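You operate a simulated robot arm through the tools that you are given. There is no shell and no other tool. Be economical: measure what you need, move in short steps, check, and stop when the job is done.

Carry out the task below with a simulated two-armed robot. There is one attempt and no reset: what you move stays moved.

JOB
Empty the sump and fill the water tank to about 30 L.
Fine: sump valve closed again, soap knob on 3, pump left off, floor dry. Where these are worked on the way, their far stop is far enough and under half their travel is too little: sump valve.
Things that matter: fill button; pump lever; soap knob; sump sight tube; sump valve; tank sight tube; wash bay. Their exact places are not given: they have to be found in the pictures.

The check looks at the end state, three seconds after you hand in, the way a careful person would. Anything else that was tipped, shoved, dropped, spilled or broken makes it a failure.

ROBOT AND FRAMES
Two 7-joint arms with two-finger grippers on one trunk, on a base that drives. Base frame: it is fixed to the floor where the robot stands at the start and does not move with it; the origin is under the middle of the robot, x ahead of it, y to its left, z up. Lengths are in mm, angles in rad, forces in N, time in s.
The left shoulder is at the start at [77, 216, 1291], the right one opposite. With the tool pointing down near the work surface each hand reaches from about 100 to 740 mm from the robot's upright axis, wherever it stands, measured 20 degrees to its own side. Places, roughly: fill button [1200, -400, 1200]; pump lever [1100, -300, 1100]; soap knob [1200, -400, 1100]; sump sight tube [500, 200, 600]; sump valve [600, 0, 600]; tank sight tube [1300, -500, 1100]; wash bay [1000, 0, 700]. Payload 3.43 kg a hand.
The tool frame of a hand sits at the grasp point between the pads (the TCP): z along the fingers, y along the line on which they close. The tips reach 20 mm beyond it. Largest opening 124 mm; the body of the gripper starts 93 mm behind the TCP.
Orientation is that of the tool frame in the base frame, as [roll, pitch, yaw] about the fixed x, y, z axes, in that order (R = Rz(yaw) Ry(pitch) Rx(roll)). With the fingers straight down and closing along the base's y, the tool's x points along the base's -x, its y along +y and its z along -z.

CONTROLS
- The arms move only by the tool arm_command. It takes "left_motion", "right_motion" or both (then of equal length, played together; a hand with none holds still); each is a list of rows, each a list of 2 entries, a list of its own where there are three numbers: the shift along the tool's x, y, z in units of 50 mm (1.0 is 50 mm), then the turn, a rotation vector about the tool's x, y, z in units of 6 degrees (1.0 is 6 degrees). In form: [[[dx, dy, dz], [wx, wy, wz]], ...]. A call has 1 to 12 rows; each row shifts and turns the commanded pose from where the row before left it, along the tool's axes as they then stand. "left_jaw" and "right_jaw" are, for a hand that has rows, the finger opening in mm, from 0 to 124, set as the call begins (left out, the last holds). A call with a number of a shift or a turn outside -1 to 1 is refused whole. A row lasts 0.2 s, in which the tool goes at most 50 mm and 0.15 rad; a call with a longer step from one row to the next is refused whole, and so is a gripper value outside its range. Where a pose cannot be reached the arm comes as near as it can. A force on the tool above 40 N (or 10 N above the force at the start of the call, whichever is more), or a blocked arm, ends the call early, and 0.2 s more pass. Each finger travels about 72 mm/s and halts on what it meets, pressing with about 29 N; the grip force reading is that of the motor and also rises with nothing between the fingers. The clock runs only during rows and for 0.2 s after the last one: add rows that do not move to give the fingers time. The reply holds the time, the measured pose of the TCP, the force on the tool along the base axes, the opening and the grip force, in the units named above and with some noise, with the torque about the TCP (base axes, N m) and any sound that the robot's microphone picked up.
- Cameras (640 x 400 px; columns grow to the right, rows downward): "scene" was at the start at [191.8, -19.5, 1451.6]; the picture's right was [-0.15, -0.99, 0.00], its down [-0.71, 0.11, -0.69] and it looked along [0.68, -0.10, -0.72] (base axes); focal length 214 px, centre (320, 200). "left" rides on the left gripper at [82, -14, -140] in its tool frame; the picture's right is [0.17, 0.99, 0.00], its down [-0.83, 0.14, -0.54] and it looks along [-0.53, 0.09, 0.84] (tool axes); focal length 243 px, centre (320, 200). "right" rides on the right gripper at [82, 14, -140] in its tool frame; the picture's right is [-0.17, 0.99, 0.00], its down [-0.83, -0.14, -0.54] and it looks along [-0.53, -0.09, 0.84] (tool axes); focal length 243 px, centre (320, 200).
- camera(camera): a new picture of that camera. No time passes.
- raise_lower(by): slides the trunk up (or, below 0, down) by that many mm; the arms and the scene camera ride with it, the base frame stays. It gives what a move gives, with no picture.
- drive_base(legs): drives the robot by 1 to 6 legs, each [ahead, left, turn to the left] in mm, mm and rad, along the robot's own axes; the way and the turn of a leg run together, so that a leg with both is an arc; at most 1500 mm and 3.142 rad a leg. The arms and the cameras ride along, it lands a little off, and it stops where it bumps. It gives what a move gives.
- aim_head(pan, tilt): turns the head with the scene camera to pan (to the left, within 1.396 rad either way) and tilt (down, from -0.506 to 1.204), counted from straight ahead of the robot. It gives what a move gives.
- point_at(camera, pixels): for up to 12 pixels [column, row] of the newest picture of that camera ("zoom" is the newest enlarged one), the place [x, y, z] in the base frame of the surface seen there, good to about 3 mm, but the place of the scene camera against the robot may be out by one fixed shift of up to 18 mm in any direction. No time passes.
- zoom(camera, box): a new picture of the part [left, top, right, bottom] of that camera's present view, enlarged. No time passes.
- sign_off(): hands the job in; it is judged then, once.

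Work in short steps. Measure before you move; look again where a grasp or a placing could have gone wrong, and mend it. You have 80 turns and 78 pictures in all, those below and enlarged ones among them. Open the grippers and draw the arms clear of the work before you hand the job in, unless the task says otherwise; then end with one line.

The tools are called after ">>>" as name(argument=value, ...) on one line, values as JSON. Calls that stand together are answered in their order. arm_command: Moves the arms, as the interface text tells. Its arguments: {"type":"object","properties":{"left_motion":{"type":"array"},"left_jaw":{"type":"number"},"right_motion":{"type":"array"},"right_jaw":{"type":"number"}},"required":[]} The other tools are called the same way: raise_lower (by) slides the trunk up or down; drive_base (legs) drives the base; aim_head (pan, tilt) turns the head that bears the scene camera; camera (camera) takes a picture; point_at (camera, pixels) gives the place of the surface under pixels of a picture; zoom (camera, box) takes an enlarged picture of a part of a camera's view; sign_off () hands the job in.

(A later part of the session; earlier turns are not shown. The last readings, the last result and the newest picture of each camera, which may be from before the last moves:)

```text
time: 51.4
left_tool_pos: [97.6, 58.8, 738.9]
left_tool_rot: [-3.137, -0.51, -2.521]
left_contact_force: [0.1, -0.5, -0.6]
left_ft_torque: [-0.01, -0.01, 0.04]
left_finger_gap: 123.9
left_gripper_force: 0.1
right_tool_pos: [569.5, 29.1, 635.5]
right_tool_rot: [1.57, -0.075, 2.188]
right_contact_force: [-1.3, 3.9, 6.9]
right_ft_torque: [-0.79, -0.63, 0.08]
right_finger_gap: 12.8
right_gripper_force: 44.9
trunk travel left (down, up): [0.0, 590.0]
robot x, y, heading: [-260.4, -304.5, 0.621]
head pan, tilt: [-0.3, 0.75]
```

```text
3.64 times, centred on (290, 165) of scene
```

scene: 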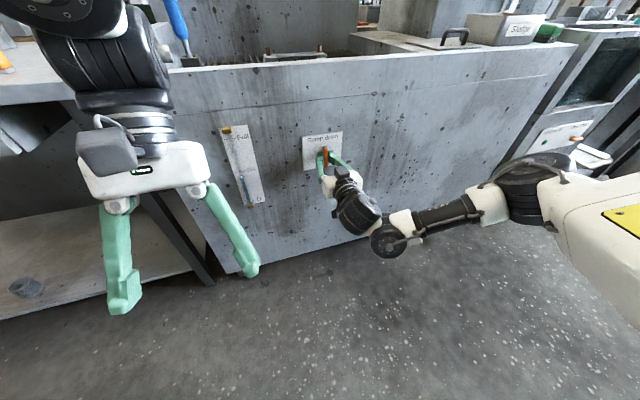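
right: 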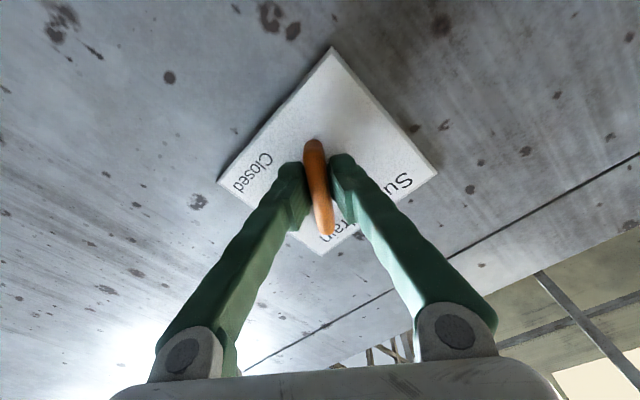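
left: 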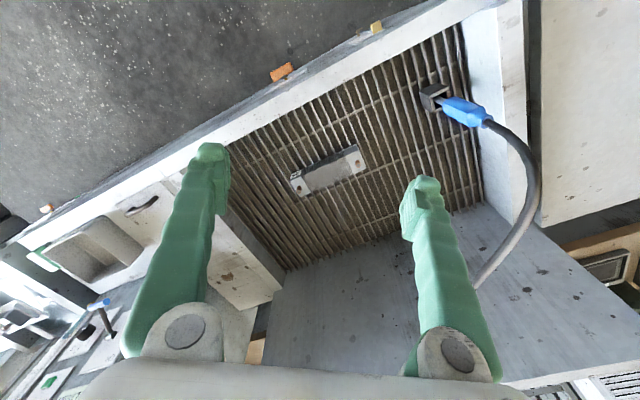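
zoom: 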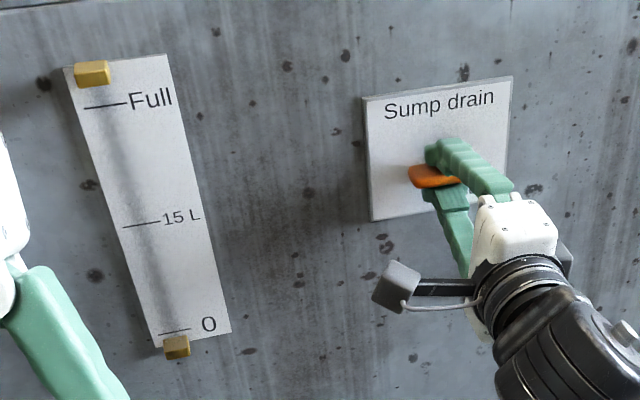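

A ~1 N·m torque shows the closed stop. I open and back off 200 mm.

>>> arm_command(right_motion=[[[0, 0, 0], [0, 0, -0.7]], [[0, 0, 0], [0, 0, 0]], [[0, 0, 0], [0, 0, 0]], [[0, 0, 0], [0, 0, 0]], [[0, 0, -0.6], [0, 0, 0]], [[0, 0, -0.8], [0, 0, 0]], [[0, 0, -1], [0, 0, 0]], [[0, 0, -1], [0, 0, 0]]], right_jaw=80)

>>> camera(camera="scene")

>>> zoom(camera="scene", box=[210, 110, 370, 220])

```text
time: 53.2
left_tool_pos: [97.7, 58.0, 738.2]
left_tool_rot: [-3.138, -0.511, -2.518]
left_contact_force: [0.2, -0.7, 0.6]
left_ft_torque: [0.01, -0.03, 0.0]
left_finger_gap: 124.0
left_gripper_force: 0.0
right_tool_pos: [527.8, -60.0, 653.0]
right_tool_rot: [1.578, -0.001, 2.2]
right_contact_force: [-0.8, -0.2, 0.1]
right_ft_torque: [-0.01, 0.0, -0.01]
right_finger_gap: 80.0
right_gripper_force: 0.1
right hand out of reach, approached as far as the arm can: row 6, 7, 8
trunk travel left (down, up): [0.0, 590.0]
robot x, y, heading: [-260.0, -301.9, 0.618]
head pan, tilt: [-0.3, 0.75]
```

```text
50 pictures are left
```

scene: 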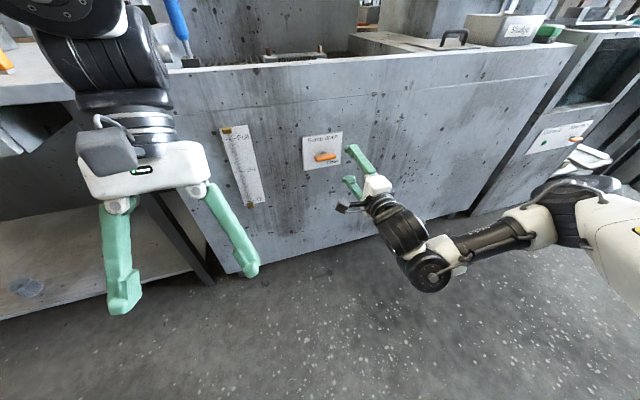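

```text
3.64 times, centred on (290, 165) of scene
```

zoom: 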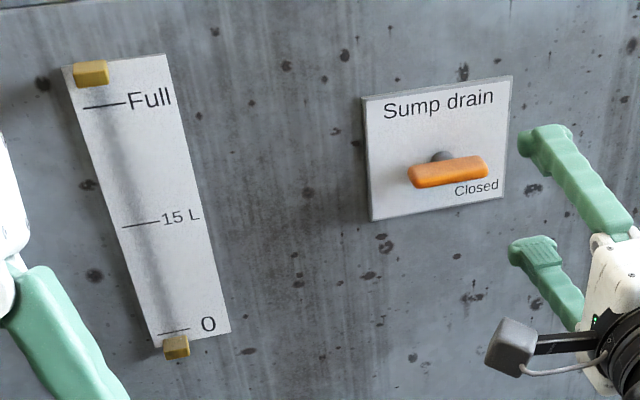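

Valve closed ("Closed" matches the start pose), sump at 0. I raise the trunk 320 mm and look to the right for the drive path and panel.

>>> raise_lower(by=320)

>>> aim_head(pan=-1.1, tilt=0.6)

>>> camera(camera="scene")

```text
time: 56.4
left_tool_pos: [105.8, 63.4, 1056.9]
left_tool_rot: [-3.139, -0.516, -2.52]
left_contact_force: [0.5, -0.1, 0.2]
left_ft_torque: [0.0, -0.02, 0.02]
left_finger_gap: 123.8
left_gripper_force: 0.1
right_tool_pos: [534.8, -53.6, 967.2]
right_tool_rot: [1.576, 0.0, 2.189]
right_contact_force: [-0.3, -0.6, -0.2]
right_ft_torque: [0.02, -0.01, -0.01]
right_finger_gap: 80.1
right_gripper_force: 0.1
trunk travel left (down, up): [-320.0, 270.0]
robot x, y, heading: [-255.6, -304.9, 0.616]
head pan, tilt: [-0.3, 0.75]
```

```text
time: 57.5
left_tool_pos: [105.6, 63.4, 1056.0]
left_tool_rot: [3.141, -0.515, -2.521]
left_contact_force: [-0.7, -0.3, 0.4]
left_ft_torque: [0.0, 0.0, 0.04]
left_finger_gap: 124.1
left_gripper_force: 0.1
right_tool_pos: [534.4, -53.9, 966.4]
right_tool_rot: [1.576, -0.003, 2.189]
right_contact_force: [-0.6, 0.4, -0.3]
right_ft_torque: [0.03, -0.02, -0.03]
right_finger_gap: 79.8
right_gripper_force: 0.1
trunk travel left (down, up): [-320.0, 270.0]
robot x, y, heading: [-257.3, -300.4, 0.617]
head pan, tilt: [-1.1, 0.6]
```

```text
48 pictures are left
```

scene: 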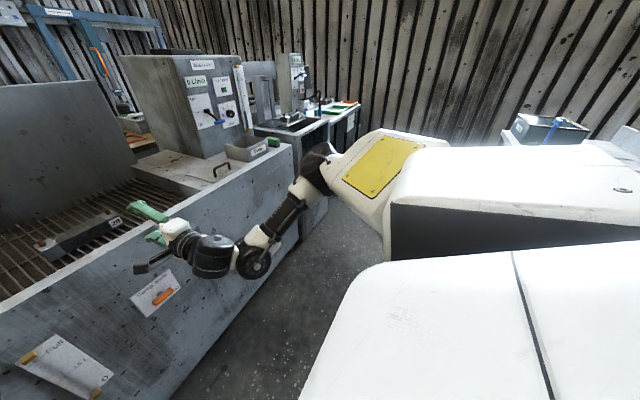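

I measure the white bodies at right and panel points to plan the drive.

>>> point_at(camera="scene", pixels=[[395, 200], [500, 170], [400, 240], [620, 190], [450, 300], [545, 125], [320, 220], [218, 118], [224, 83], [230, 105], [240, 145], [280, 140]])

>>> zoom(camera="scene", box=[170, 40, 320, 170])

```text
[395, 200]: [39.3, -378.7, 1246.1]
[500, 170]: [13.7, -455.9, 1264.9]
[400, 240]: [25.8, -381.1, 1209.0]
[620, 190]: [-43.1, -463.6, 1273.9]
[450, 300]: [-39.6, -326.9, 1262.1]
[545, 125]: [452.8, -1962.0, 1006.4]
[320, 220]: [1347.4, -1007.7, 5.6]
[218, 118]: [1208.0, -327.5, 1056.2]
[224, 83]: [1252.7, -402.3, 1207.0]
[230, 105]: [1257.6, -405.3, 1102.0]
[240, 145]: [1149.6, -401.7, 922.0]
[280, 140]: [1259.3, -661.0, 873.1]
```

```text
3.08 times, centred on (245, 105) of scene
```

zoom: 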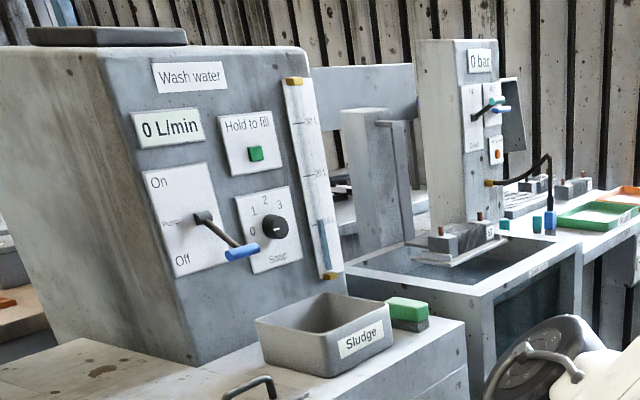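

White bodies are the robot's own arm; the aisle is clear. I drive 705 mm to the right, staying in front of the wall.

>>> drive_base(legs=[[0, -705, 0]])

>>> aim_head(pan=-0.25, tilt=0.35)

>>> camera(camera="scene")

```text
time: 67.5
left_tool_pos: [509.3, -512.3, 1055.5]
left_tool_rot: [-3.121, -0.516, -2.538]
left_contact_force: [-0.7, 0.1, 0.0]
left_ft_torque: [-0.03, 0.0, -0.02]
left_finger_gap: 123.8
left_gripper_force: 0.1
right_tool_pos: [937.3, -637.1, 969.4]
right_tool_rot: [1.577, 0.012, 2.178]
right_contact_force: [0.1, -1.1, -0.2]
right_ft_torque: [0.02, -0.02, -0.01]
right_finger_gap: 80.0
right_gripper_force: 0.0
trunk travel left (down, up): [-320.0, 270.0]
robot x, y, heading: [148.5, -888.2, 0.606]
head pan, tilt: [-1.1, 0.6]
```

```text
time: 68.6
left_tool_pos: [509.8, -514.2, 1056.0]
left_tool_rot: [-3.126, -0.517, -2.537]
left_contact_force: [-0.7, -0.6, 0.3]
left_ft_torque: [-0.02, 0.0, -0.01]
left_finger_gap: 124.0
left_gripper_force: 0.0
right_tool_pos: [936.8, -638.0, 968.9]
right_tool_rot: [1.575, 0.01, 2.175]
right_contact_force: [-1.0, -0.3, -0.3]
right_ft_torque: [-0.01, 0.0, -0.01]
right_finger_gap: 80.2
right_gripper_force: 0.0
trunk travel left (down, up): [-320.0, 270.0]
robot x, y, heading: [154.2, -887.2, 0.607]
head pan, tilt: [-0.25, 0.351]
```

```text
46 pictures are left
```

scene: 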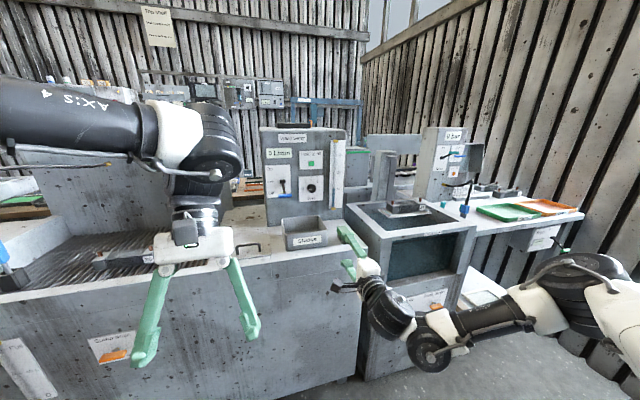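

Panel at (307,170) now nearly frontal. I zoom in and measure.

>>> zoom(camera="scene", box=[255, 120, 355, 250])

>>> point_at(camera="zoom", pixels=[[320, 200], [320, 320], [338, 318], [410, 200], [225, 320], [210, 260], [300, 290], [345, 350], [300, 200], [345, 160], [300, 530], [440, 490]])

```text
3.08 times, centred on (305, 185) of scene
```

zoom: 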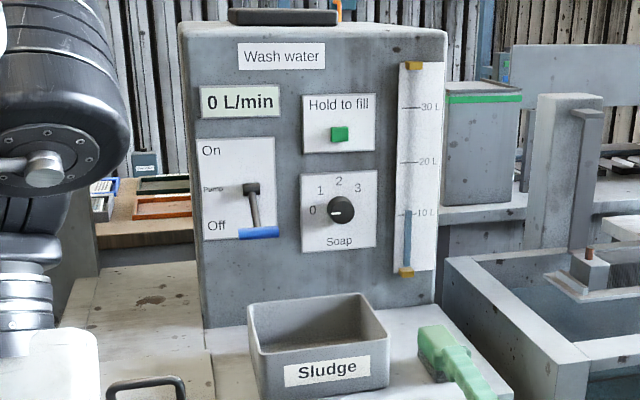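

```text
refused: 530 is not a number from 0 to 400
```

The knob's pointer is at 0 (left); 3 lies ~135° clockwise. Tank reads ~10 L. I measure the panel points.

>>> point_at(camera="zoom", pixels=[[339, 134], [341, 211], [310, 110], [310, 180], [370, 240], [250, 186], [258, 232], [415, 105], [415, 260], [350, 300], [455, 380], [280, 310]])

>>> zoom(camera="scene", box=[296, 172, 326, 200])

```text
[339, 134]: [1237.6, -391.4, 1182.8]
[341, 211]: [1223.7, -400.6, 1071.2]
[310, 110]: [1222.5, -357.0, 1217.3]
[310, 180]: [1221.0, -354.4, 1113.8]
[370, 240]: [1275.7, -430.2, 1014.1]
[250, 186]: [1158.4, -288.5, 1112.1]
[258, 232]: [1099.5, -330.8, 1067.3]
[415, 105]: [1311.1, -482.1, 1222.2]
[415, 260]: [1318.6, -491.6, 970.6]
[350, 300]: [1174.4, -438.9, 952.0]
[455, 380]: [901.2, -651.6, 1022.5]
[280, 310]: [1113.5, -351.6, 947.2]
```

```text
14.29 times, centred on (311, 186) of scene
```

zoom: 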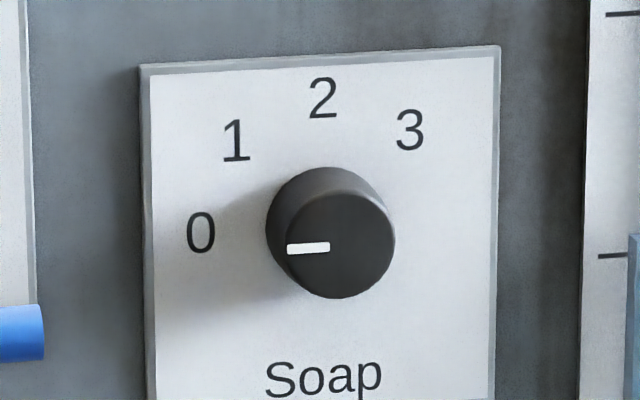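

Knob: s≈1037, z≈1071 (scene), protrudes ~25 mm, Ø~40. I check how low the wrist joint hangs below the hand before reaching over the wall.

>>> point_at(camera="scene", pixels=[[430, 350], [428, 366], [390, 330], [375, 270], [480, 330], [560, 265], [340, 290], [330, 235], [405, 205], [420, 240], [300, 248], [320, 250]])

>>> camera(camera="right")

```text
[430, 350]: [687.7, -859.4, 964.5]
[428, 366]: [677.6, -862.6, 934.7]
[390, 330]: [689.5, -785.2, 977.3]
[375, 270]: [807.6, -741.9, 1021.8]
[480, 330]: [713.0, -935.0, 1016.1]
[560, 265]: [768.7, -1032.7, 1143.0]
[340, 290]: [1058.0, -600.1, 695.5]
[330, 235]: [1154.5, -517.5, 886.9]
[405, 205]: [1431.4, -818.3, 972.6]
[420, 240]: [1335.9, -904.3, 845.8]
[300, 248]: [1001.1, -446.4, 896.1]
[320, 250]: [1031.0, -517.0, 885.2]
```

```text
43 pictures are left
```

right: 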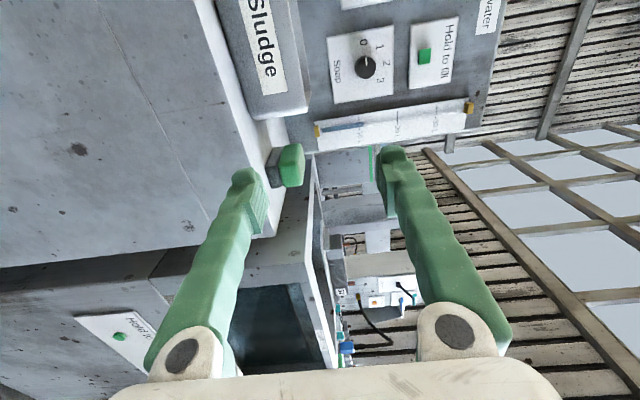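

Wrist joint trails 340 mm behind the hand and only ~45 mm below, so it stays in front of and above the wall. I raise the trunk 93 mm and drive ahead 280 mm, a bit left.

>>> raise_lower(by=93)

>>> drive_base(legs=[[280, 17, 0.013]])

>>> camera(camera="right")

>>> camera(camera="scene")

```text
time: 69.9
left_tool_pos: [514.0, -527.2, 1154.0]
left_tool_rot: [-3.133, -0.512, -2.531]
left_contact_force: [0.1, 0.3, 0.0]
left_ft_torque: [-0.04, 0.04, 0.02]
left_finger_gap: 124.0
left_gripper_force: 0.0
right_tool_pos: [939.8, -649.1, 1063.8]
right_tool_rot: [1.575, 0.001, 2.176]
right_contact_force: [-1.2, 0.0, -0.2]
right_ft_torque: [0.0, 0.0, 0.03]
right_finger_gap: 80.2
right_gripper_force: 0.1
trunk travel left (down, up): [-413.0, 177.0]
robot x, y, heading: [150.6, -885.1, 0.61]
head pan, tilt: [-0.25, 0.351]
```

```text
time: 72.2
left_tool_pos: [725.5, -345.0, 1151.5]
left_tool_rot: [-3.137, -0.513, -2.509]
left_contact_force: [1.0, -0.1, 0.9]
left_ft_torque: [0.01, -0.01, 0.0]
left_finger_gap: 123.8
left_gripper_force: 0.0
right_tool_pos: [1155.8, -460.9, 1064.4]
right_tool_rot: [1.571, 0.002, 2.195]
right_contact_force: [0.5, 0.3, 0.1]
right_ft_torque: [-0.03, 0.01, 0.0]
right_finger_gap: 79.8
right_gripper_force: 0.0
trunk travel left (down, up): [-413.0, 177.0]
robot x, y, heading: [371.6, -713.5, 0.626]
head pan, tilt: [-0.25, 0.351]
```

```text
42 pictures are left
```

right: 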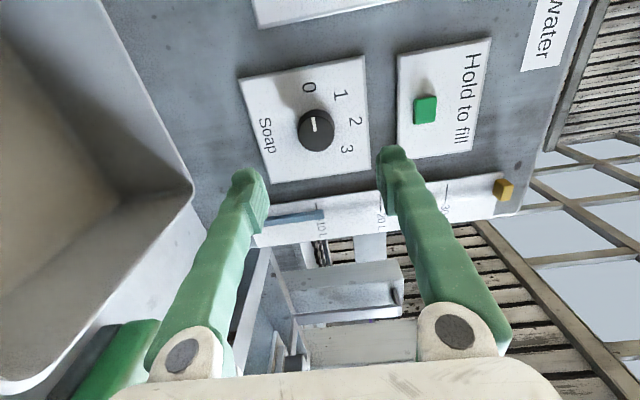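

```text
41 pictures are left
```

scene: 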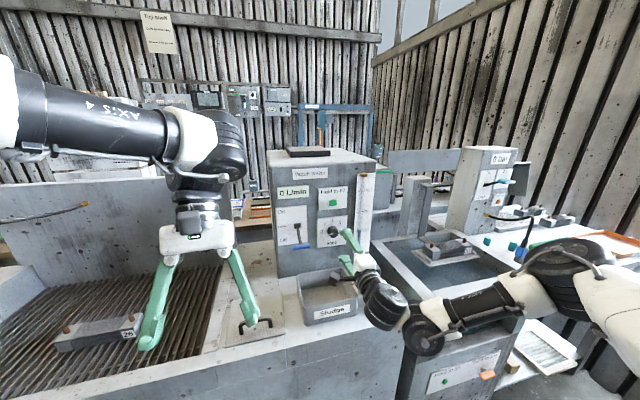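

Right TCP at n≈674, s≈1047. I measure knob and button with the wrist camera.

>>> point_at(camera="right", pixels=[[318, 131], [303, 128], [328, 150], [310, 112], [275, 90], [350, 170], [425, 110], [418, 100], [455, 60], [405, 130], [180, 190], [345, 80]])

>>> zoom(camera="right", box=[230, 40, 400, 200])

```text
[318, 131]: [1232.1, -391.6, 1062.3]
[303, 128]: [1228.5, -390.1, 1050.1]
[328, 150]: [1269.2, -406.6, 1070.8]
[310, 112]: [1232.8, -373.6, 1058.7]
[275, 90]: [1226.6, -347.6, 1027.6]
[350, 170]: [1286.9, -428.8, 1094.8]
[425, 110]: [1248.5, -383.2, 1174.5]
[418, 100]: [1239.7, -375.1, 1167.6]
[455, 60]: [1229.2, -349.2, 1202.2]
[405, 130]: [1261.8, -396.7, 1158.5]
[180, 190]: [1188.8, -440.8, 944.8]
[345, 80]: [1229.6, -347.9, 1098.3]
```

```text
2.50 times, centred on (315, 120) of right
```

zoom: 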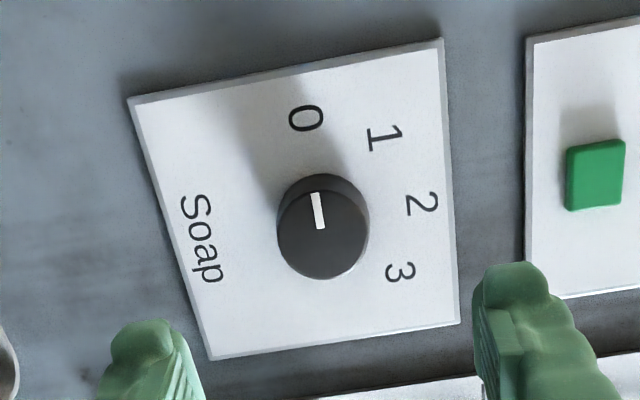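

Knob centre: n 775 (front), s 1035, z 1061; plate n≈798. I shift 12 mm left, 3 mm down, roll -45°, and set jaws to 64.

>>> arm_command(right_motion=[[[0.24, -0.06, 0], [0, 0, 0]], [[0, 0, 0], [0, 0, -1]], [[0, 0, 0], [0, 0, -1]], [[0, 0, 0], [0, 0, -1]], [[0, 0, 0], [0, 0, -1]], [[0, 0, 0], [0, 0, -1]], [[0, 0, 0], [0, 0, -1]], [[0, 0, 0], [0, 0, -1]], [[0, 0, 0], [0, 0, -0.5]], [[0, 0, 1], [0, 0, 0]]], right_jaw=64)

>>> camera(camera="right")

```text
time: 74.4
left_tool_pos: [727.4, -342.0, 1152.3]
left_tool_rot: [-3.135, -0.516, -2.509]
left_contact_force: [-0.3, 0.0, 0.6]
left_ft_torque: [-0.01, 0.0, -0.01]
left_finger_gap: 124.2
left_gripper_force: 0.1
right_tool_pos: [1189.5, -419.5, 1058.9]
right_tool_rot: [1.574, 0.785, 2.196]
right_contact_force: [0.0, -0.4, -0.1]
right_ft_torque: [0.02, -0.06, -0.01]
right_finger_gap: 64.3
right_gripper_force: 0.0
trunk travel left (down, up): [-413.0, 177.0]
robot x, y, heading: [372.3, -710.6, 0.624]
head pan, tilt: [-0.25, 0.351]
```

```text
39 pictures are left
```

right: 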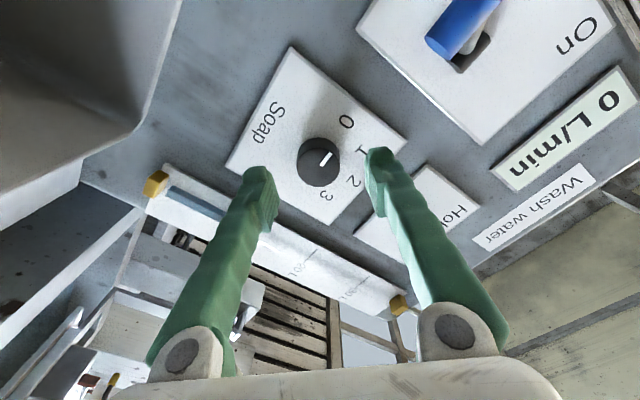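

At n 725, nearly centred; I correct 3 mm, advance 47 mm and close on the knob.

>>> arm_command(right_motion=[[[-0.06, 0, 0.5], [0, 0, 0]], [[0, 0, 0.44], [0, 0, 0]]])

>>> arm_command(right_motion=[[[0, 0, 0], [0, 0, 0]], [[0, 0, 0], [0, 0, 0]], [[0, 0, 0], [0, 0, 0]]], right_jaw=0)

>>> camera(camera="right")

```text
time: 75.0
left_tool_pos: [726.7, -343.8, 1152.7]
left_tool_rot: [-3.135, -0.513, -2.509]
left_contact_force: [-0.5, 0.8, -0.7]
left_ft_torque: [0.01, 0.0, 0.01]
left_finger_gap: 124.1
left_gripper_force: 0.1
right_tool_pos: [1229.1, -400.0, 1063.2]
right_tool_rot: [1.575, 0.785, 2.198]
right_contact_force: [0.1, -0.3, 0.1]
right_ft_torque: [0.02, 0.03, -0.01]
right_finger_gap: 64.2
right_gripper_force: 0.0
right hand out of reach, approached as far as the arm can: row 2
trunk travel left (down, up): [-413.0, 177.0]
robot x, y, heading: [370.2, -714.6, 0.624]
head pan, tilt: [-0.25, 0.351]
```

```text
time: 75.8
left_tool_pos: [726.8, -344.2, 1151.9]
left_tool_rot: [-3.135, -0.514, -2.509]
left_contact_force: [-0.6, 0.2, -0.5]
left_ft_torque: [-0.05, -0.01, 0.01]
left_finger_gap: 124.0
left_gripper_force: 0.1
right_tool_pos: [1230.3, -400.9, 1064.6]
right_tool_rot: [1.575, 0.785, 2.198]
right_contact_force: [-0.6, -5.1, -3.7]
right_ft_torque: [-0.04, -0.01, -0.07]
right_finger_gap: 37.1
right_gripper_force: 44.8
trunk travel left (down, up): [-413.0, 177.0]
robot x, y, heading: [368.4, -707.1, 0.62]
head pan, tilt: [-0.25, 0.351]
```

```text
38 pictures are left
```

right: 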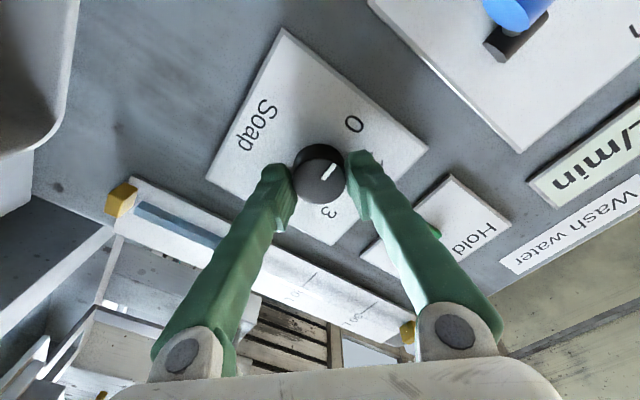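

Gripped, but ~7 mm off-centre and near the reach limit. I reopen, draw back 60 mm, and bring the base 60 mm closer.

>>> arm_command(right_motion=[[[0, 0, 0], [0, 0, 0]], [[0, 0, 0], [0, 0, 0]], [[0, 0, 0], [0, 0, 0]], [[0, 0, -0.7], [0, 0, 0]], [[0, 0, -0.7], [0, 0, 0]]], right_jaw=64)

>>> drive_base(legs=[[60, 0, 0]])

>>> camera(camera="right")

```text
time: 77.0
left_tool_pos: [724.5, -344.3, 1153.0]
left_tool_rot: [-3.135, -0.512, -2.509]
left_contact_force: [1.1, -0.3, 1.1]
left_ft_torque: [0.02, -0.01, -0.02]
left_finger_gap: 124.1
left_gripper_force: 0.1
right_tool_pos: [1169.8, -443.0, 1065.4]
right_tool_rot: [1.57, 0.783, 2.193]
right_contact_force: [-0.1, 0.5, -0.4]
right_ft_torque: [0.02, -0.02, 0.0]
right_finger_gap: 63.9
right_gripper_force: 0.1
trunk travel left (down, up): [-413.0, 177.0]
robot x, y, heading: [369.1, -708.5, 0.623]
head pan, tilt: [-0.25, 0.351]
```

```text
time: 78.0
left_tool_pos: [772.0, -310.7, 1154.4]
left_tool_rot: [-3.135, -0.511, -2.509]
left_contact_force: [0.4, 1.0, -0.1]
left_ft_torque: [-0.03, 0.02, 0.0]
left_finger_gap: 124.2
left_gripper_force: 0.3
right_tool_pos: [1217.9, -407.3, 1066.1]
right_tool_rot: [1.571, 0.784, 2.194]
right_contact_force: [0.3, -0.4, 0.2]
right_ft_torque: [-0.03, -0.03, 0.04]
right_finger_gap: 63.8
right_gripper_force: 0.1
trunk travel left (down, up): [-413.0, 177.0]
robot x, y, heading: [416.5, -674.6, 0.622]
head pan, tilt: [-0.25, 0.351]
```

```text
37 pictures are left
```

right: 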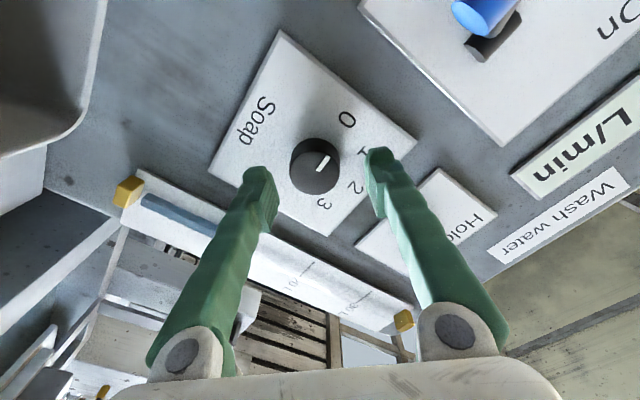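

TCP n 756, s 1039, z 1066. Re-measure the knob with the wrist camera.

>>> point_at(camera="right", pixels=[[315, 170], [305, 172], [325, 165], [318, 180], [312, 160]])

```text
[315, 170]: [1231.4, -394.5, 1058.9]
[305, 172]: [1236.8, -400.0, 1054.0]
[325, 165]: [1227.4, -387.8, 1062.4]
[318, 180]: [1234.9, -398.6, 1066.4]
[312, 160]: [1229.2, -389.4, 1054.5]
```

Knob centre s 1036, z 1059.5. I shift 6 mm along tool x, 2 mm along -y, forward 16 mm and close.

>>> arm_command(right_motion=[[[0.13, -0.04, 0.0], [0, 0, 0]], [[0, 0, 0.32], [0, 0, 0]]])

>>> arm_command(right_motion=[[[0, 0, 0], [0, 0, 0]], [[0, 0, 0], [0, 0, 0]], [[0, 0, 0], [0, 0, 0]]], right_jaw=0)

```text
time: 78.6
left_tool_pos: [773.1, -307.5, 1152.6]
left_tool_rot: [-3.134, -0.512, -2.507]
left_contact_force: [-0.4, -0.3, -0.2]
left_ft_torque: [0.01, -0.01, 0.01]
left_finger_gap: 124.1
left_gripper_force: 0.1
right_tool_pos: [1228.6, -394.6, 1058.1]
right_tool_rot: [1.571, 0.785, 2.195]
right_contact_force: [0.7, -0.2, -0.5]
right_ft_torque: [0.04, -0.03, -0.05]
right_finger_gap: 63.9
right_gripper_force: 0.1
trunk travel left (down, up): [-413.0, 177.0]
robot x, y, heading: [420.9, -677.7, 0.624]
head pan, tilt: [-0.25, 0.351]
```

```text
time: 79.4
left_tool_pos: [773.3, -308.5, 1152.1]
left_tool_rot: [-3.134, -0.514, -2.509]
left_contact_force: [0.6, -0.1, -0.1]
left_ft_torque: [0.0, -0.02, -0.03]
left_finger_gap: 124.2
left_gripper_force: 0.1
right_tool_pos: [1229.1, -394.2, 1058.3]
right_tool_rot: [1.573, 0.784, 2.194]
right_contact_force: [1.7, -0.6, -1.0]
right_ft_torque: [-0.02, 0.04, -0.06]
right_finger_gap: 36.9
right_gripper_force: 44.4
trunk travel left (down, up): [-413.0, 177.0]
robot x, y, heading: [415.0, -678.7, 0.624]
head pan, tilt: [-0.25, 0.351]
```

Well centred, grip 36.9 mm, low forces. I turn clockwise 72° and check.

>>> arm_command(right_motion=[[[0, 0, 0], [0, 0, 1]], [[0, 0, 0], [0, 0, 1]], [[0, 0, 0], [0, 0, 1]], [[0, 0, 0], [0, 0, 1]], [[0, 0, 0], [0, 0, 1]], [[0, 0, 0], [0, 0, 1]], [[0, 0, 0], [0, 0, 1]], [[0, 0, 0], [0, 0, 1]], [[0, 0, 0], [0, 0, 1]], [[0, 0, 0], [0, 0, 1]], [[0, 0, 0], [0, 0, 1]], [[0, 0, 0], [0, 0, 1]]])

>>> camera(camera="right")

```text
time: 82.0
left_tool_pos: [774.9, -308.7, 1151.7]
left_tool_rot: [-3.135, -0.514, -2.51]
left_contact_force: [-0.8, 0.2, 0.1]
left_ft_torque: [0.0, -0.01, -0.04]
left_finger_gap: 123.9
left_gripper_force: 0.0
right_tool_pos: [1206.6, -406.2, 1065.0]
right_tool_rot: [1.571, -0.263, 2.191]
right_contact_force: [0.0, -0.5, 0.5]
right_ft_torque: [0.0, -0.02, 0.01]
right_finger_gap: 0.0
right_gripper_force: 34.4
right hand out of reach, approached as far as the arm can: row 9, 10, 11, 12
trunk travel left (down, up): [-413.0, 177.0]
robot x, y, heading: [416.4, -678.1, 0.624]
head pan, tilt: [-0.25, 0.351]
```

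```text
36 pictures are left
```

right: 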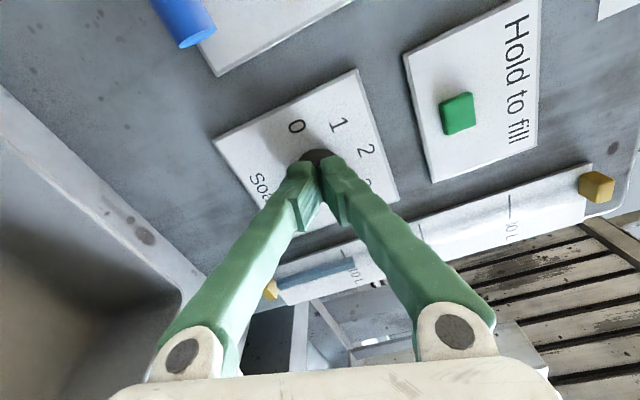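

The jaws slipped off as the arm ran out of joint range beyond φ≈95°. I open, draw back and view the knob.

>>> arm_command(right_motion=[[[0, 0, -0.8], [0, 0, 0]], [[0, 0, 0], [0, 0, -1]], [[0, 0, 0], [0, 0, -1]], [[0, 0, 0], [0, 0, -1]], [[0, 0, 0], [0, 0, -1]], [[0, 0, 0], [0, 0, -1]], [[0, 0, 0], [0, 0, -1]], [[0, 0, 0], [0, 0, -1]], [[0, 0, 0], [0, 0, -1]], [[0, 0, 0], [0, 0, -1]], [[0, 0, 0], [0, 0, -1]], [[0, 0, 0], [0, 0, -1]]], right_jaw=64)

>>> camera(camera="right")

>>> zoom(camera="scene", box=[270, 160, 390, 280])

```text
time: 84.6
left_tool_pos: [772.9, -309.6, 1152.3]
left_tool_rot: [-3.135, -0.513, -2.51]
left_contact_force: [0.3, 0.1, 0.5]
left_ft_torque: [-0.03, 0.01, -0.01]
left_finger_gap: 123.8
left_gripper_force: 0.0
right_tool_pos: [1173.1, -430.4, 1067.3]
right_tool_rot: [1.568, 0.892, 2.191]
right_contact_force: [0.3, 0.3, 0.0]
right_ft_torque: [-0.05, 0.01, -0.01]
right_finger_gap: 64.1
right_gripper_force: 0.0
trunk travel left (down, up): [-413.0, 177.0]
robot x, y, heading: [417.9, -677.1, 0.622]
head pan, tilt: [-0.25, 0.351]
```

```text
35 pictures are left
```

right: 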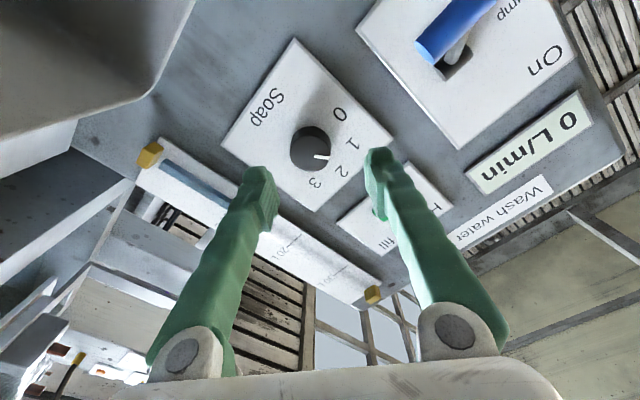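

```text
3.33 times, centred on (330, 220) of scene
```

zoom: 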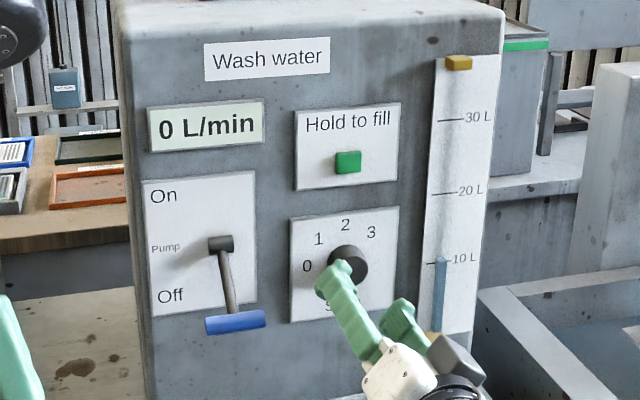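

Knob pointer is now ~1.4. At φ≈39° I realign (3 mm x, -8 mm y), go forward 66 mm, and grip again.

>>> arm_command(right_motion=[[[0.066, -0.156, 0], [0, 0, 0]], [[0, 0, 0.66], [0, 0, 0]], [[0, 0, 0.66], [0, 0, 0]]])

>>> arm_command(right_motion=[[[0, 0, 0], [0, 0, 0]], [[0, 0, 0], [0, 0, 0]], [[0, 0, 0], [0, 0, 0]]], right_jaw=0)

>>> zoom(camera="right", box=[230, 80, 400, 240])

```text
time: 85.4
left_tool_pos: [773.5, -308.4, 1152.2]
left_tool_rot: [-3.136, -0.514, -2.509]
left_contact_force: [-0.4, -0.1, -0.6]
left_ft_torque: [-0.02, 0.0, 0.02]
left_finger_gap: 123.9
left_gripper_force: 0.0
right_tool_pos: [1230.6, -394.3, 1058.3]
right_tool_rot: [1.569, 0.892, 2.193]
right_contact_force: [0.4, -0.3, 0.0]
right_ft_torque: [0.02, 0.01, -0.02]
right_finger_gap: 64.1
right_gripper_force: 0.0
trunk travel left (down, up): [-413.0, 177.0]
robot x, y, heading: [414.3, -674.6, 0.621]
head pan, tilt: [-0.25, 0.351]
```

```text
time: 86.2
left_tool_pos: [773.9, -310.1, 1151.9]
left_tool_rot: [-3.137, -0.511, -2.51]
left_contact_force: [-1.0, 0.7, 0.0]
left_ft_torque: [-0.02, -0.03, 0.05]
left_finger_gap: 124.0
left_gripper_force: 0.1
right_tool_pos: [1231.4, -394.9, 1058.1]
right_tool_rot: [1.569, 0.892, 2.19]
right_contact_force: [0.8, -3.1, -0.9]
right_ft_torque: [-0.03, -0.04, -0.06]
right_finger_gap: 37.3
right_gripper_force: 44.9
trunk travel left (down, up): [-413.0, 177.0]
robot x, y, heading: [419.1, -674.9, 0.623]
head pan, tilt: [-0.25, 0.351]
```

```text
2.50 times, centred on (315, 160) of right
```

zoom: 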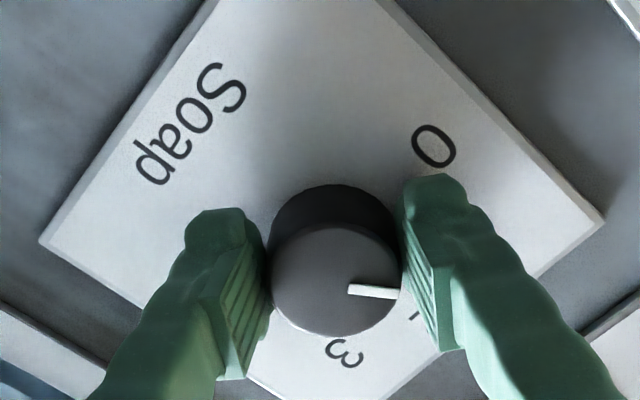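

Pointer has moved ~53°, ~80° remain. I turn 8 steps (48°) clockwise, staying in range.

>>> arm_command(right_motion=[[[0, 0, 0], [0, 0, 1]], [[0, 0, 0], [0, 0, 1]], [[0, 0, 0], [0, 0, 1]], [[0, 0, 0], [0, 0, 1]], [[0, 0, 0], [0, 0, 1]], [[0, 0, 0], [0, 0, 1]], [[0, 0, 0], [0, 0, 1]], [[0, 0, 0], [0, 0, 1]]])

>>> zoom(camera="right", box=[230, 80, 400, 240])

```text
time: 88.0
left_tool_pos: [774.0, -309.8, 1151.9]
left_tool_rot: [-3.137, -0.512, -2.508]
left_contact_force: [-0.2, -0.5, 0.0]
left_ft_torque: [0.02, -0.04, 0.03]
left_finger_gap: 123.9
left_gripper_force: 0.0
right_tool_pos: [1228.8, -394.1, 1060.6]
right_tool_rot: [1.567, 0.049, 2.193]
right_contact_force: [16.5, 4.3, 12.0]
right_ft_torque: [0.04, -0.07, 0.0]
right_finger_gap: 37.0
right_gripper_force: 44.5
trunk travel left (down, up): [-413.0, 177.0]
robot x, y, heading: [418.5, -679.7, 0.627]
head pan, tilt: [-0.25, 0.351]
```

```text
2.50 times, centred on (315, 160) of right
```

zoom: 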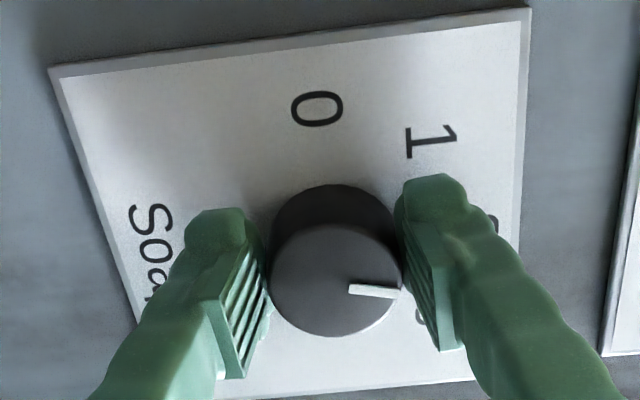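

Turned to about 101° of 135°. I release, back off 35 mm, roll back 42°, and look.

>>> arm_command(right_motion=[[[0, 0, 0], [0, 0, 0]], [[0, 0, 0], [0, 0, 0]], [[0, 0, 0], [0, 0, 0]], [[0, 0, -0.8], [0, 0, 0]], [[0, 0, 0], [0, 0, -1]], [[0, 0, 0], [0, 0, -1]], [[0, 0, 0], [0, 0, -1]], [[0, 0, 0], [0, 0, -1]], [[0, 0, 0], [0, 0, -1]], [[0, 0, 0], [0, 0, -1]], [[0, 0, 0], [0, 0, -1]]], right_jaw=64)

>>> zoom(camera="right", box=[230, 80, 400, 240])

```text
time: 90.4
left_tool_pos: [772.4, -310.3, 1153.0]
left_tool_rot: [-3.134, -0.513, -2.509]
left_contact_force: [-0.3, 0.0, 0.0]
left_ft_torque: [0.0, -0.04, 0.0]
left_finger_gap: 124.1
left_gripper_force: 0.1
right_tool_pos: [1196.2, -417.1, 1060.3]
right_tool_rot: [1.567, 0.789, 2.19]
right_contact_force: [1.1, 0.2, 0.5]
right_ft_torque: [0.0, -0.03, 0.01]
right_finger_gap: 63.7
right_gripper_force: 0.0
trunk travel left (down, up): [-413.0, 177.0]
robot x, y, heading: [417.3, -678.7, 0.621]
head pan, tilt: [-0.25, 0.351]
```

```text
2.50 times, centred on (315, 160) of right
```

zoom: 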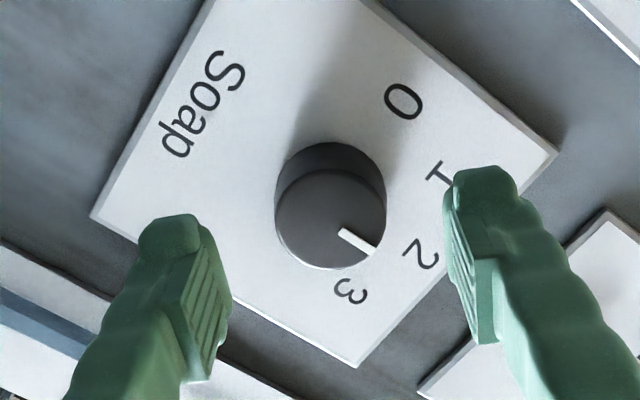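

Pointer is near 2, ~48° remaining. I roll one more step back, go in 40 mm, grip, and turn 8 steps.

>>> arm_command(right_motion=[[[0, -0.03, 0], [0, 0, -1]], [[0, 0, 0.78], [0, 0, 0]]])

>>> arm_command(right_motion=[[[0, 0, 0], [0, 0, 0]], [[0, 0, 0], [0, 0, 0]], [[0, 0, 0], [0, 0, 0]], [[0, 0, 0], [0, 0, 1]], [[0, 0, 0], [0, 0, 1]], [[0, 0, 0], [0, 0, 1]], [[0, 0, 0], [0, 0, 1]], [[0, 0, 0], [0, 0, 1]], [[0, 0, 0], [0, 0, 1]], [[0, 0, 0], [0, 0, 1]], [[0, 0, 0], [0, 0, 1]]], right_jaw=0)

>>> arm_command(right_motion=[[[0, 0, 0], [0, 0, 0]], [[0, 0, 0], [0, 0, 0]], [[0, 0, 0], [0, 0, 0]], [[0, 0, -1], [0, 0, 0]]], right_jaw=64)

>>> zoom(camera="right", box=[230, 80, 400, 240])

```text
time: 91.0
left_tool_pos: [772.5, -309.6, 1151.2]
left_tool_rot: [-3.136, -0.514, -2.51]
left_contact_force: [0.4, 0.3, -0.4]
left_ft_torque: [0.01, -0.01, -0.02]
left_finger_gap: 123.9
left_gripper_force: 0.0
right_tool_pos: [1229.4, -394.4, 1055.5]
right_tool_rot: [1.57, 0.892, 2.193]
right_contact_force: [-0.2, 0.7, -0.4]
right_ft_torque: [0.02, -0.03, 0.0]
right_finger_gap: 64.1
right_gripper_force: 0.0
trunk travel left (down, up): [-413.0, 177.0]
robot x, y, heading: [418.7, -675.1, 0.62]
head pan, tilt: [-0.25, 0.351]
```

```text
time: 93.4
left_tool_pos: [772.7, -309.4, 1153.2]
left_tool_rot: [-3.135, -0.513, -2.511]
left_contact_force: [-0.2, 0.6, -0.1]
left_ft_torque: [0.01, 0.0, -0.01]
left_finger_gap: 124.0
left_gripper_force: 0.1
right_tool_pos: [1226.6, -395.7, 1060.8]
right_tool_rot: [1.565, 0.051, 2.193]
right_contact_force: [-3.5, 4.9, 15.6]
right_ft_torque: [-0.53, -0.6, 0.27]
right_finger_gap: 36.9
right_gripper_force: 44.9
trunk travel left (down, up): [-413.0, 177.0]
robot x, y, heading: [420.6, -674.9, 0.626]
head pan, tilt: [-0.25, 0.351]
```

```text
time: 94.4
left_tool_pos: [772.7, -310.4, 1153.5]
left_tool_rot: [-3.136, -0.512, -2.509]
left_contact_force: [-0.7, 0.3, -0.1]
left_ft_torque: [0.0, -0.05, -0.01]
left_finger_gap: 124.1
left_gripper_force: 0.0
right_tool_pos: [1187.4, -425.6, 1058.3]
right_tool_rot: [1.568, 0.054, 2.192]
right_contact_force: [-0.1, 0.5, 0.9]
right_ft_torque: [-0.02, 0.02, 0.01]
right_finger_gap: 64.0
right_gripper_force: 0.2
trunk travel left (down, up): [-413.0, 177.0]
robot x, y, heading: [415.5, -679.0, 0.62]
head pan, tilt: [-0.25, 0.351]
```

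```text
2.50 times, centred on (315, 160) of right
```

zoom: 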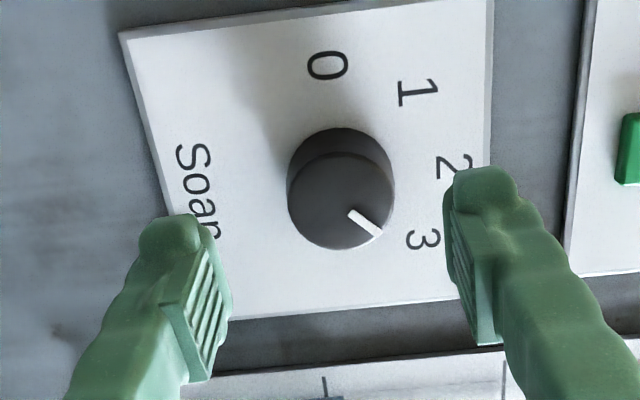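

Pointer is on 3 (and the torque showed its stop). Now I close the jaws and raise the trunk 113 mm to the button height (z≈1171).

>>> arm_command(right_motion=[[[0, 0, 0], [0, 0, 0]], [[0, 0, 0], [0, 0, 0]], [[0, 0, 0], [0, 0, 0]]], right_jaw=0)

>>> raise_lower(by=113)

>>> camera(camera="right")

>>> camera(camera="scene")

```text
time: 95.2
left_tool_pos: [773.0, -310.5, 1152.9]
left_tool_rot: [-3.135, -0.513, -2.509]
left_contact_force: [-0.1, 0.1, 0.9]
left_ft_torque: [-0.03, 0.0, 0.01]
left_finger_gap: 124.1
left_gripper_force: 0.1
right_tool_pos: [1188.0, -423.1, 1056.3]
right_tool_rot: [1.57, 0.054, 2.192]
right_contact_force: [-0.5, -0.1, -0.1]
right_ft_torque: [-0.01, -0.02, -0.01]
right_finger_gap: 0.0
right_gripper_force: 28.9
trunk travel left (down, up): [-413.0, 177.0]
robot x, y, heading: [414.4, -680.3, 0.622]
head pan, tilt: [-0.25, 0.351]
```

```text
time: 96.7
left_tool_pos: [770.8, -292.3, 1273.8]
left_tool_rot: [-3.097, -0.509, -2.486]
left_contact_force: [-0.3, 0.4, 0.1]
left_ft_torque: [-0.04, 0.01, -0.04]
left_finger_gap: 124.0
left_gripper_force: 0.0
right_tool_pos: [1187.5, -427.3, 1224.5]
right_tool_rot: [1.505, 0.054, 2.192]
right_contact_force: [0.0, 0.5, 0.1]
right_ft_torque: [-0.03, -0.02, -0.03]
right_finger_gap: 0.0
right_gripper_force: 28.5
trunk travel left (down, up): [-526.0, 64.0]
robot x, y, heading: [418.3, -676.7, 0.623]
head pan, tilt: [-0.25, 0.351]
```

```text
29 pictures are left
```

right: 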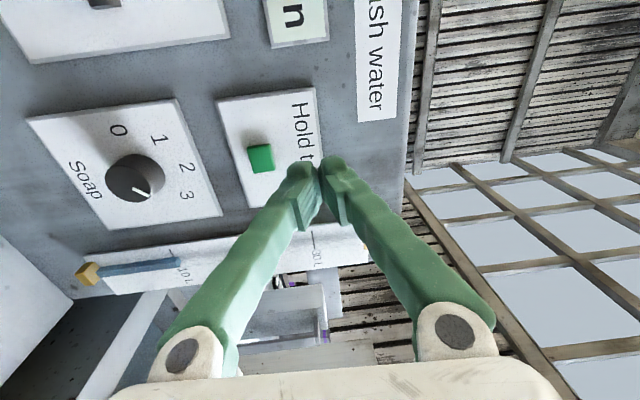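

```text
28 pictures are left
```

scene: 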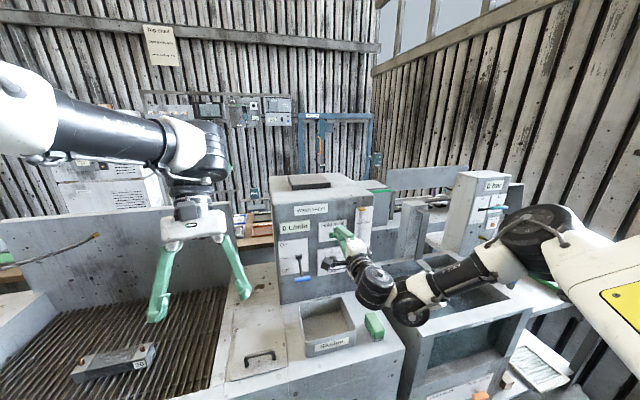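

TCP ended at z 1224, higher than wanted, tilted ~4°. I measure the button with the wrist camera.

>>> point_at(camera="right", pixels=[[262, 157], [255, 150], [268, 162], [290, 190], [235, 110], [145, 190]])

```text
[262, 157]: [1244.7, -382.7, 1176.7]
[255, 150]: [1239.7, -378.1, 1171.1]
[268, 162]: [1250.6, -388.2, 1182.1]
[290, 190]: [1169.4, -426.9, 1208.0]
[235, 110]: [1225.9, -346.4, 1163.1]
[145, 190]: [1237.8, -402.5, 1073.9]
```

Button centre ≈ s 1035, z 1174, front n≈790. I lower the hand 51 mm, level the tilt, and check.

>>> arm_command(right_motion=[[[0.04, -0.5, 0], [0.63, 0, 0]], [[0, -0.5, 0], [0, 0, 0]]])

>>> camera(camera="right")

```text
time: 97.3
left_tool_pos: [771.3, -293.8, 1272.0]
left_tool_rot: [-3.1, -0.514, -2.487]
left_contact_force: [-0.1, -0.2, 0.5]
left_ft_torque: [0.02, 0.02, 0.01]
left_finger_gap: 124.1
left_gripper_force: 0.1
right_tool_pos: [1195.0, -434.3, 1185.1]
right_tool_rot: [1.575, 0.053, 2.196]
right_contact_force: [0.2, -0.6, 0.7]
right_ft_torque: [-0.01, 0.02, -0.03]
right_finger_gap: 0.0
right_gripper_force: 28.8
right hand out of reach, approached as far as the arm can: row 2
trunk travel left (down, up): [-526.0, 64.0]
robot x, y, heading: [417.9, -677.0, 0.619]
head pan, tilt: [-0.25, 0.351]
```

```text
27 pictures are left
```

right: 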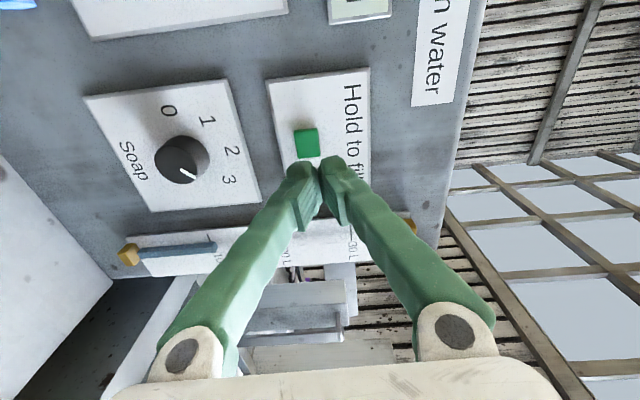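

Need ~12 mm left and 11 mm down still; I try with the arm.

>>> arm_command(right_motion=[[[0.25, 0, 0], [0, 0, 0]], [[0, -0.22, 0], [0, 0, 0]]])

```text
time: 97.9
left_tool_pos: [771.1, -292.1, 1271.0]
left_tool_rot: [-3.106, -0.516, -2.482]
left_contact_force: [0.7, 0.9, -0.8]
left_ft_torque: [0.01, 0.02, 0.01]
left_finger_gap: 123.9
left_gripper_force: 0.1
right_tool_pos: [1192.9, -434.5, 1185.9]
right_tool_rot: [1.572, 0.055, 2.195]
right_contact_force: [-0.4, 0.2, 0.3]
right_ft_torque: [-0.03, 0.0, 0.04]
right_finger_gap: 0.0
right_gripper_force: 28.7
right hand out of reach, approached as far as the arm can: row 1, 2
trunk travel left (down, up): [-526.0, 64.0]
robot x, y, heading: [418.5, -675.0, 0.619]
head pan, tilt: [-0.25, 0.351]
```

At a joint limit; I roll the hand back 42° to free it, then shift.

>>> arm_command(right_motion=[[[0, 0, 0], [0, 0, -1]], [[0, 0, 0], [0, 0, -1]], [[0, 0, 0], [0, 0, -1]], [[0, 0, 0], [0, 0, -1]], [[0, 0, 0], [0, 0, -1]], [[0, 0, 0], [0, 0, -1]], [[0, 0, 0], [0, 0, -1]], [[0.32, 0, 0], [0, 0, 0]]])

>>> camera(camera="right")

```text
time: 99.7
left_tool_pos: [769.7, -290.1, 1269.9]
left_tool_rot: [-3.115, -0.513, -2.476]
left_contact_force: [-0.8, -0.6, 0.3]
left_ft_torque: [-0.01, 0.03, -0.02]
left_finger_gap: 123.9
left_gripper_force: 0.0
right_tool_pos: [1193.1, -434.5, 1185.5]
right_tool_rot: [1.572, 0.787, 2.196]
right_contact_force: [0.5, 0.6, -0.9]
right_ft_torque: [-0.01, 0.02, -0.03]
right_finger_gap: 0.2
right_gripper_force: 28.8
right hand out of reach, approached as far as the arm can: row 8
trunk travel left (down, up): [-526.0, 64.0]
robot x, y, heading: [416.4, -676.2, 0.623]
head pan, tilt: [-0.25, 0.351]
```

```text
26 pictures are left
```

right: 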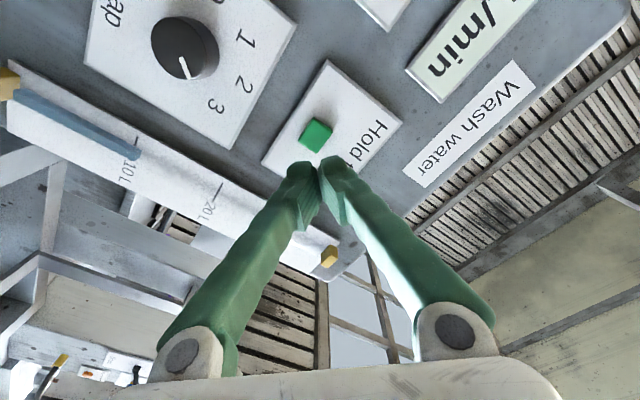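

The arm won't go further left/down here, so I use the base (12 mm left) and trunk (12 mm down).

>>> drive_base(legs=[[0, 12, 0]])

>>> raise_lower(by=-13)

```text
time: 100.5
left_tool_pos: [763.2, -281.6, 1269.7]
left_tool_rot: [-3.118, -0.513, -2.474]
left_contact_force: [1.2, 0.0, -0.7]
left_ft_torque: [0.02, -0.02, -0.01]
left_finger_gap: 124.2
left_gripper_force: 0.0
right_tool_pos: [1188.0, -426.6, 1186.4]
right_tool_rot: [1.571, 0.786, 2.196]
right_contact_force: [0.0, 0.3, 0.4]
right_ft_torque: [0.03, -0.02, 0.01]
right_finger_gap: 0.1
right_gripper_force: 28.5
trunk travel left (down, up): [-526.0, 64.0]
robot x, y, heading: [412.4, -665.6, 0.625]
head pan, tilt: [-0.25, 0.351]
```

```text
time: 101.1
left_tool_pos: [761.3, -270.7, 1259.7]
left_tool_rot: [-3.106, -0.512, -2.452]
left_contact_force: [0.0, 1.0, 0.8]
left_ft_torque: [0.01, -0.03, -0.01]
left_finger_gap: 124.0
left_gripper_force: 0.0
right_tool_pos: [1186.4, -426.1, 1173.2]
right_tool_rot: [1.572, 0.785, 2.192]
right_contact_force: [-0.7, 0.1, 0.6]
right_ft_torque: [-0.04, 0.02, 0.02]
right_finger_gap: 0.0
right_gripper_force: 28.5
trunk travel left (down, up): [-513.0, 77.0]
robot x, y, heading: [408.4, -667.6, 0.621]
head pan, tilt: [-0.25, 0.351]
```

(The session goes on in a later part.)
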